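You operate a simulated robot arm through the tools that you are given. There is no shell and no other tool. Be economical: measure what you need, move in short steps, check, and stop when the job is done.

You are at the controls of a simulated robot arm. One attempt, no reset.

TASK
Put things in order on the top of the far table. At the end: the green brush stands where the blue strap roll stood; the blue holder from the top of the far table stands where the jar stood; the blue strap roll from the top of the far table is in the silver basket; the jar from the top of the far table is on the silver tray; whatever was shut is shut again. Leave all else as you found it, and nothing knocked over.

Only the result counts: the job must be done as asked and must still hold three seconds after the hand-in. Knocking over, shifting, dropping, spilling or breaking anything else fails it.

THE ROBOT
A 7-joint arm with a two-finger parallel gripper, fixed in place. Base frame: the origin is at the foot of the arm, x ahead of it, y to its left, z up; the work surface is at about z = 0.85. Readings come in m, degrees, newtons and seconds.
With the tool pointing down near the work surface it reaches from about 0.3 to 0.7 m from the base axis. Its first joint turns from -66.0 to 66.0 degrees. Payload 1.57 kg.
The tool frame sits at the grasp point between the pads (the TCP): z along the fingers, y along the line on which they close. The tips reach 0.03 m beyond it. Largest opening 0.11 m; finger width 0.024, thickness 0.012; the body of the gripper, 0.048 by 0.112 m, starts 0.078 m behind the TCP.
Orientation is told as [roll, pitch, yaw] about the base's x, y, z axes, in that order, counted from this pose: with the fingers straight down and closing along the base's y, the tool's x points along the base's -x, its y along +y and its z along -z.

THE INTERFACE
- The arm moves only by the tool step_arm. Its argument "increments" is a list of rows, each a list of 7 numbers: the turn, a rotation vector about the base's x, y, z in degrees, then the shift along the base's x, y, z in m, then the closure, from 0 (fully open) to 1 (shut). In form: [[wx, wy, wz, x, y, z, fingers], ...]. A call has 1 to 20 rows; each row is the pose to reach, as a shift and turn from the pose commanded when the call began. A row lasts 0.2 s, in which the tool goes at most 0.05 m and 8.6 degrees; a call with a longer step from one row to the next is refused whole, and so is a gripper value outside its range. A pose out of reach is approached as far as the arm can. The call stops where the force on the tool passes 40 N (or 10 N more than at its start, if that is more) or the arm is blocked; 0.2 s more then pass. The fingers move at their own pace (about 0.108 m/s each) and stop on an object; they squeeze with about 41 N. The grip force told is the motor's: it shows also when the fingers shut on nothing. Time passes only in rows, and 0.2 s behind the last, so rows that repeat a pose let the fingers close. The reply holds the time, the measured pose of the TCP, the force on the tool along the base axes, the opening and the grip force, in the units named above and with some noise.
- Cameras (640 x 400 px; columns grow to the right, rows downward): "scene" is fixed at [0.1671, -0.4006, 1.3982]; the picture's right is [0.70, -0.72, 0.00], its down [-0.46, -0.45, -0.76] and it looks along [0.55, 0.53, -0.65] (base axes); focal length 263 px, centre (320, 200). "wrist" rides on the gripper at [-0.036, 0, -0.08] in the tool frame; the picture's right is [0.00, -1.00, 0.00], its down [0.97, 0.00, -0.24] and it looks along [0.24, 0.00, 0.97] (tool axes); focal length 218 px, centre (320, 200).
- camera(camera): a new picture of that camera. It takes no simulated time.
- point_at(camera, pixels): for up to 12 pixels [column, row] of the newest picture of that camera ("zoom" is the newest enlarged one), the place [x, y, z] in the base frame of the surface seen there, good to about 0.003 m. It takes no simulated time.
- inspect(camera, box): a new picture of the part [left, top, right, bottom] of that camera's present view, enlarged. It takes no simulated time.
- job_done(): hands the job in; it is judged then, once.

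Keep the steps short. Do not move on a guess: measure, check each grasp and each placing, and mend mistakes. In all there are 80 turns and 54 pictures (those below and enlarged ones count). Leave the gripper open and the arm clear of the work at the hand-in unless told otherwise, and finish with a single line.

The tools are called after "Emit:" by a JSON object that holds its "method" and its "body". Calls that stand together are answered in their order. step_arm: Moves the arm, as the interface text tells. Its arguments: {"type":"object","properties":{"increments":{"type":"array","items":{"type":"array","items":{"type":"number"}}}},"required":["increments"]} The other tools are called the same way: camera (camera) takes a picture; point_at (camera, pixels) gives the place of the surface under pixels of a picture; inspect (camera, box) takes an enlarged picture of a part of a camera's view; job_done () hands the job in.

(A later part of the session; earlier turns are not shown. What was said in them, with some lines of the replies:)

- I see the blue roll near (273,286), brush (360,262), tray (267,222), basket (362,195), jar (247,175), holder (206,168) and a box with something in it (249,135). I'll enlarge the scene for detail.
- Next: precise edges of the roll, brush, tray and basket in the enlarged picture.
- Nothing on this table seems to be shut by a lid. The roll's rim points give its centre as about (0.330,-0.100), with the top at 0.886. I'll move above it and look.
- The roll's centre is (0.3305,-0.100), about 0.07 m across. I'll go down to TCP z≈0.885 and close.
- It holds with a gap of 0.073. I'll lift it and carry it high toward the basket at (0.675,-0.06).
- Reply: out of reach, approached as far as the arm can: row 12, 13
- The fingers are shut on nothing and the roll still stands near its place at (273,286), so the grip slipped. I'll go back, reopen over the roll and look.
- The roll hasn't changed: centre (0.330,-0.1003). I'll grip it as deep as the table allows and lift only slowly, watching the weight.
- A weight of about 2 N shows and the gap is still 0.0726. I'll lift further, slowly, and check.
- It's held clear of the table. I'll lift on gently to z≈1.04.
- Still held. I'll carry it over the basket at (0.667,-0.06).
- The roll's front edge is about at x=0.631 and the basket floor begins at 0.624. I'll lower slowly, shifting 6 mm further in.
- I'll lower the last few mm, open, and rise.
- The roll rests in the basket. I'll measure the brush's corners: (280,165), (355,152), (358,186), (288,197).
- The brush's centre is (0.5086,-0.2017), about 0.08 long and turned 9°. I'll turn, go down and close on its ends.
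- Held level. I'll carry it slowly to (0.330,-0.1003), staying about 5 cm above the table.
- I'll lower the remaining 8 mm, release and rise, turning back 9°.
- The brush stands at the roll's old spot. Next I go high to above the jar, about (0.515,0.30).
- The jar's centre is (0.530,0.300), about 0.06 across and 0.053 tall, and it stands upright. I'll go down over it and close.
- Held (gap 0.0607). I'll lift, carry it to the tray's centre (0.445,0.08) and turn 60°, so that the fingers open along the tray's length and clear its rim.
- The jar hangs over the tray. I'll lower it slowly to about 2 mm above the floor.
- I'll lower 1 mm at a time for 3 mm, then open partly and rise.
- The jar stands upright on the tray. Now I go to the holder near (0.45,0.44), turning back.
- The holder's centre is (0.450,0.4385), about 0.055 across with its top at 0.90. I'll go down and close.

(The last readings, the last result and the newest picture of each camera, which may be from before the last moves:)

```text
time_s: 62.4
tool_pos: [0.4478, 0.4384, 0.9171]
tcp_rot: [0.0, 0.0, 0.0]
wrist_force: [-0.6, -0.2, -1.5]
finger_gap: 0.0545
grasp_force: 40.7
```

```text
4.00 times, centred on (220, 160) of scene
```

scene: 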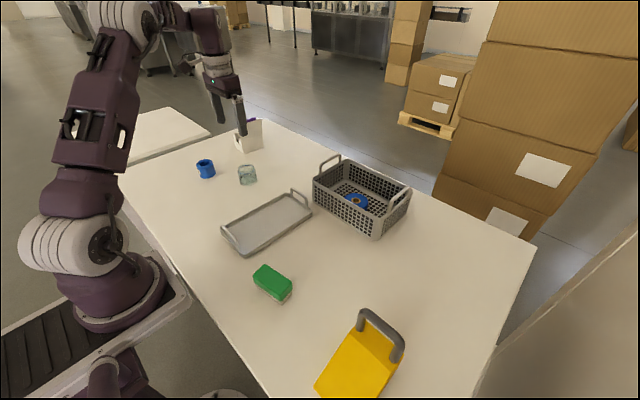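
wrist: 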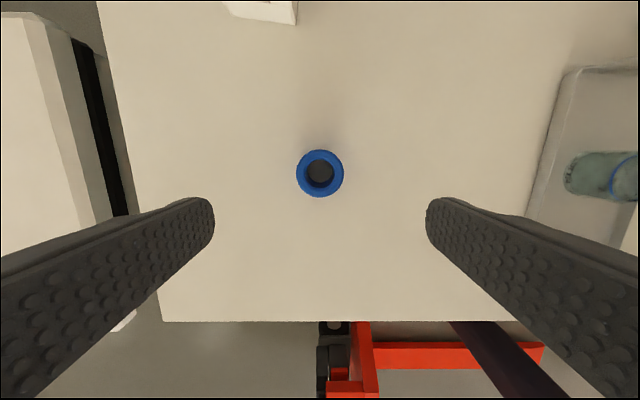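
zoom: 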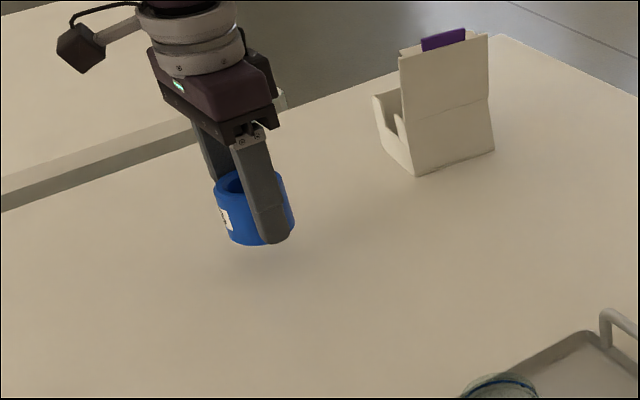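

Held. I'll carry it to the jar's old spot (0.530,0.300).

Emit:
{"method": "step_arm", "body": {"increments": [[0, 0, 0, 0, 0, 0.008, 1], [0, 0, 0, 0.005, -0.009, 0.013, 1], [0, 0, 0, 0.014, -0.024, 0.013, 1], [0, 0, 0, 0.023, -0.04, 0.013, 1], [0, 0, 0, 0.032, -0.056, 0.013, 1], [0, 0, 0, 0.041, -0.072, 0.013, 1], [0, 0, 0, 0.05, -0.088, 0.013, 1], [0, 0, 0, 0.059, -0.103, 0.013, 1], [0, 0, 0, 0.068, -0.118, 0.013, 1], [0, 0, 0, 0.076, -0.131, 0.013, 1], [0, 0, 0, 0.081, -0.139, 0.01, 1], [0, 0, 0, 0.081, -0.139, 0.0, 1], [0, 0, 0, 0.081, -0.139, -0.012, 1], [0, 0, 0, 0.081, -0.139, -0.022, 1], [0, 0, 0, 0.081, -0.139, -0.027, 1], [0, 0, 0, 0.081, -0.139, -0.027, 1]]}}

Emit:
{"method": "inspect", "body": {"camera": "scene", "box": [190, 110, 310, 210]}}

```text
time_s: 65.8
tool_pos: [0.5288, 0.3, 0.8884]
tcp_rot: [0.0, 0.0, 0.0]
wrist_force: [0.1, 0.0, -0.6]
finger_gap: 0.0546
grasp_force: 41.2
```

```text
4.00 times, centred on (250, 160) of scene
```

zoom: 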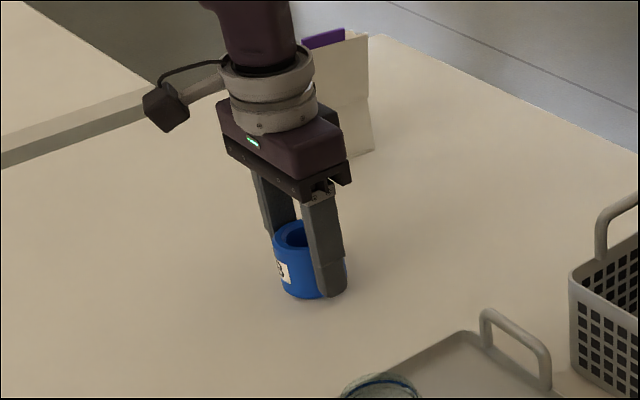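

I'll lower the last 2–3 mm, release, and rise well clear.

Emit:
{"method": "step_arm", "body": {"increments": [[0, 0, 0, 0, 0, -0.001, 1], [0, 0, 0, 0, 0, -0.002, 1], [0, 0, 0, 0, 0, -0.0025, 1], [0, 0, 0, 0, 0, -0.0025, 1], [0, 0, 0, 0, 0, -0.0025, 0.4], [0, 0, 0, 0, 0, -0.0025, 0], [0, 0, 0, 0, 0, -0.0025, 0], [0, 0, 0, 0, 0, -0.0025, 0]]}}

Emit:
{"method": "step_arm", "body": {"increments": [[0, 0, 0, 0, 0, 0.015, 0], [0, 0, 0, 0, 0, 0.05, 0], [0, 0, 0, 0, 0, 0.1, 0], [0, 0, 0, 0, 0, 0.15, 0], [0, 0, 0, 0, 0, 0.19, 0], [0, 0, 0, -0.02, -0.03, 0.22, 0], [0, 0, 0, -0.04, -0.06, 0.25, 0], [0, 0, 0, -0.06, -0.095, 0.28, 0], [0, 0, 0, -0.075, -0.13, 0.3, 0], [0, 0, 0, -0.09, -0.165, 0.31, 0], [0, 0, 0, -0.1, -0.2, 0.32, 0], [0, 0, 0, -0.1, -0.2, 0.32, 0]]}}

Emit:
{"method": "camera", "body": {"camera": "scene"}}

Emit:
{"method": "camera", "body": {"camera": "wrist"}}

```text
time_s: 67.6
tool_pos: [0.531, 0.2999, 0.8865]
tcp_rot: [0.0, 0.0, 0.0]
wrist_force: [0.4, 0.6, -0.1]
finger_gap: 0.1099
grasp_force: 0.0
```

```text
refused: row 8 steps farther than a row can; nothing moved
```

```text
19 pictures are left
```

scene: 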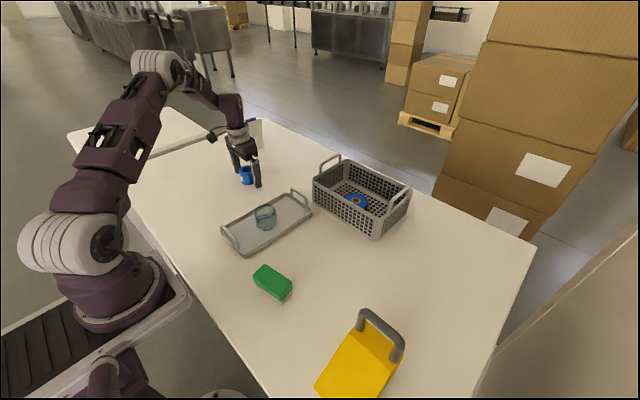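

```text
18 pictures are left
```

wrist: 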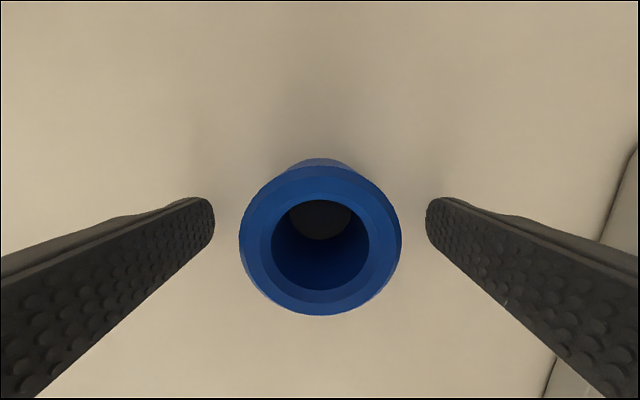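

The rise was refused because one row was too long. I'll send it again with shorter rows.

Emit:
{"method": "step_arm", "body": {"increments": [[0, 0, 0, 0, 0, 0.015, 0], [0, 0, 0, 0, 0, 0.05, 0], [0, 0, 0, 0, 0, 0.09, 0], [0, 0, 0, 0, 0, 0.13, 0], [0, 0, 0, 0, 0, 0.17, 0], [0, 0, 0, -0.015, -0.03, 0.19, 0], [0, 0, 0, -0.03, -0.06, 0.21, 0], [0, 0, 0, -0.045, -0.09, 0.23, 0], [0, 0, 0, -0.06, -0.12, 0.25, 0], [0, 0, 0, -0.075, -0.15, 0.27, 0], [0, 0, 0, -0.09, -0.18, 0.29, 0], [0, 0, 0, -0.1, -0.2, 0.3, 0], [0, 0, 0, -0.1, -0.2, 0.3, 0]]}}

Emit:
{"method": "camera", "body": {"camera": "wrist"}}

Emit:
{"method": "camera", "body": {"camera": "scene"}}

```text
time_s: 70.4
tool_pos: [0.4301, 0.0967, 1.1865]
tcp_rot: [0.0, 0.1, 0.0]
wrist_force: [0.1, -0.1, 0.2]
finger_gap: 0.1101
grasp_force: 0.0
```

```text
17 pictures are left
```

wrist: 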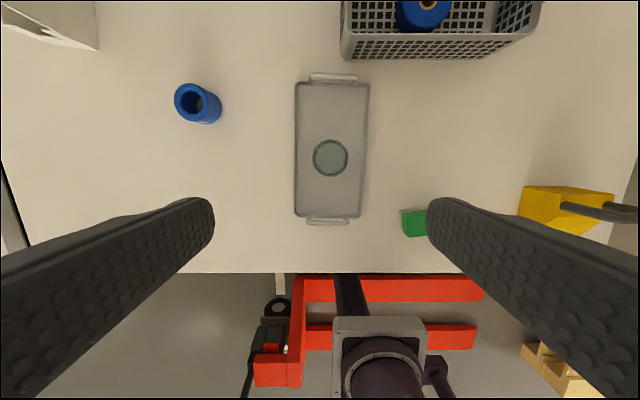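

```text
16 pictures are left
```

scene: 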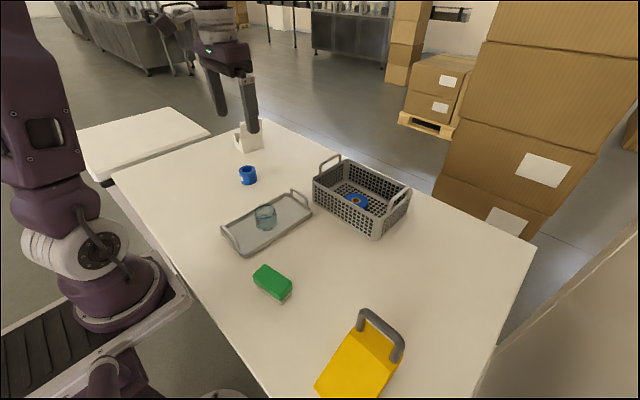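

All is in place. A last check of where the holder and brush stand.

Emit:
{"method": "point_at", "body": {"camera": "scene", "pixels": [[241, 170], [255, 169], [248, 177], [266, 266], [256, 274], [290, 285], [280, 294]]}}

```text
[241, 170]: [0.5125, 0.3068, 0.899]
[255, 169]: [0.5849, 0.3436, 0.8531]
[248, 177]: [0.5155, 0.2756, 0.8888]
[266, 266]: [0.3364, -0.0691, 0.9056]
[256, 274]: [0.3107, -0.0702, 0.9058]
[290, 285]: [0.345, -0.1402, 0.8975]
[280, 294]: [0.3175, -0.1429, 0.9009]
```

The brush and holder readings match their targets, the gripper is open and the arm is clear, so I hand in.

Emit:
{"method": "job_done", "body": {}}

```text
The job is handed in.
```

The job is handed in: the strap roll is in the basket, the brush stands where the roll was, the jar is on the tray and the holder stands where the jar was; nothing was shut at the start, and nothing was knocked over.
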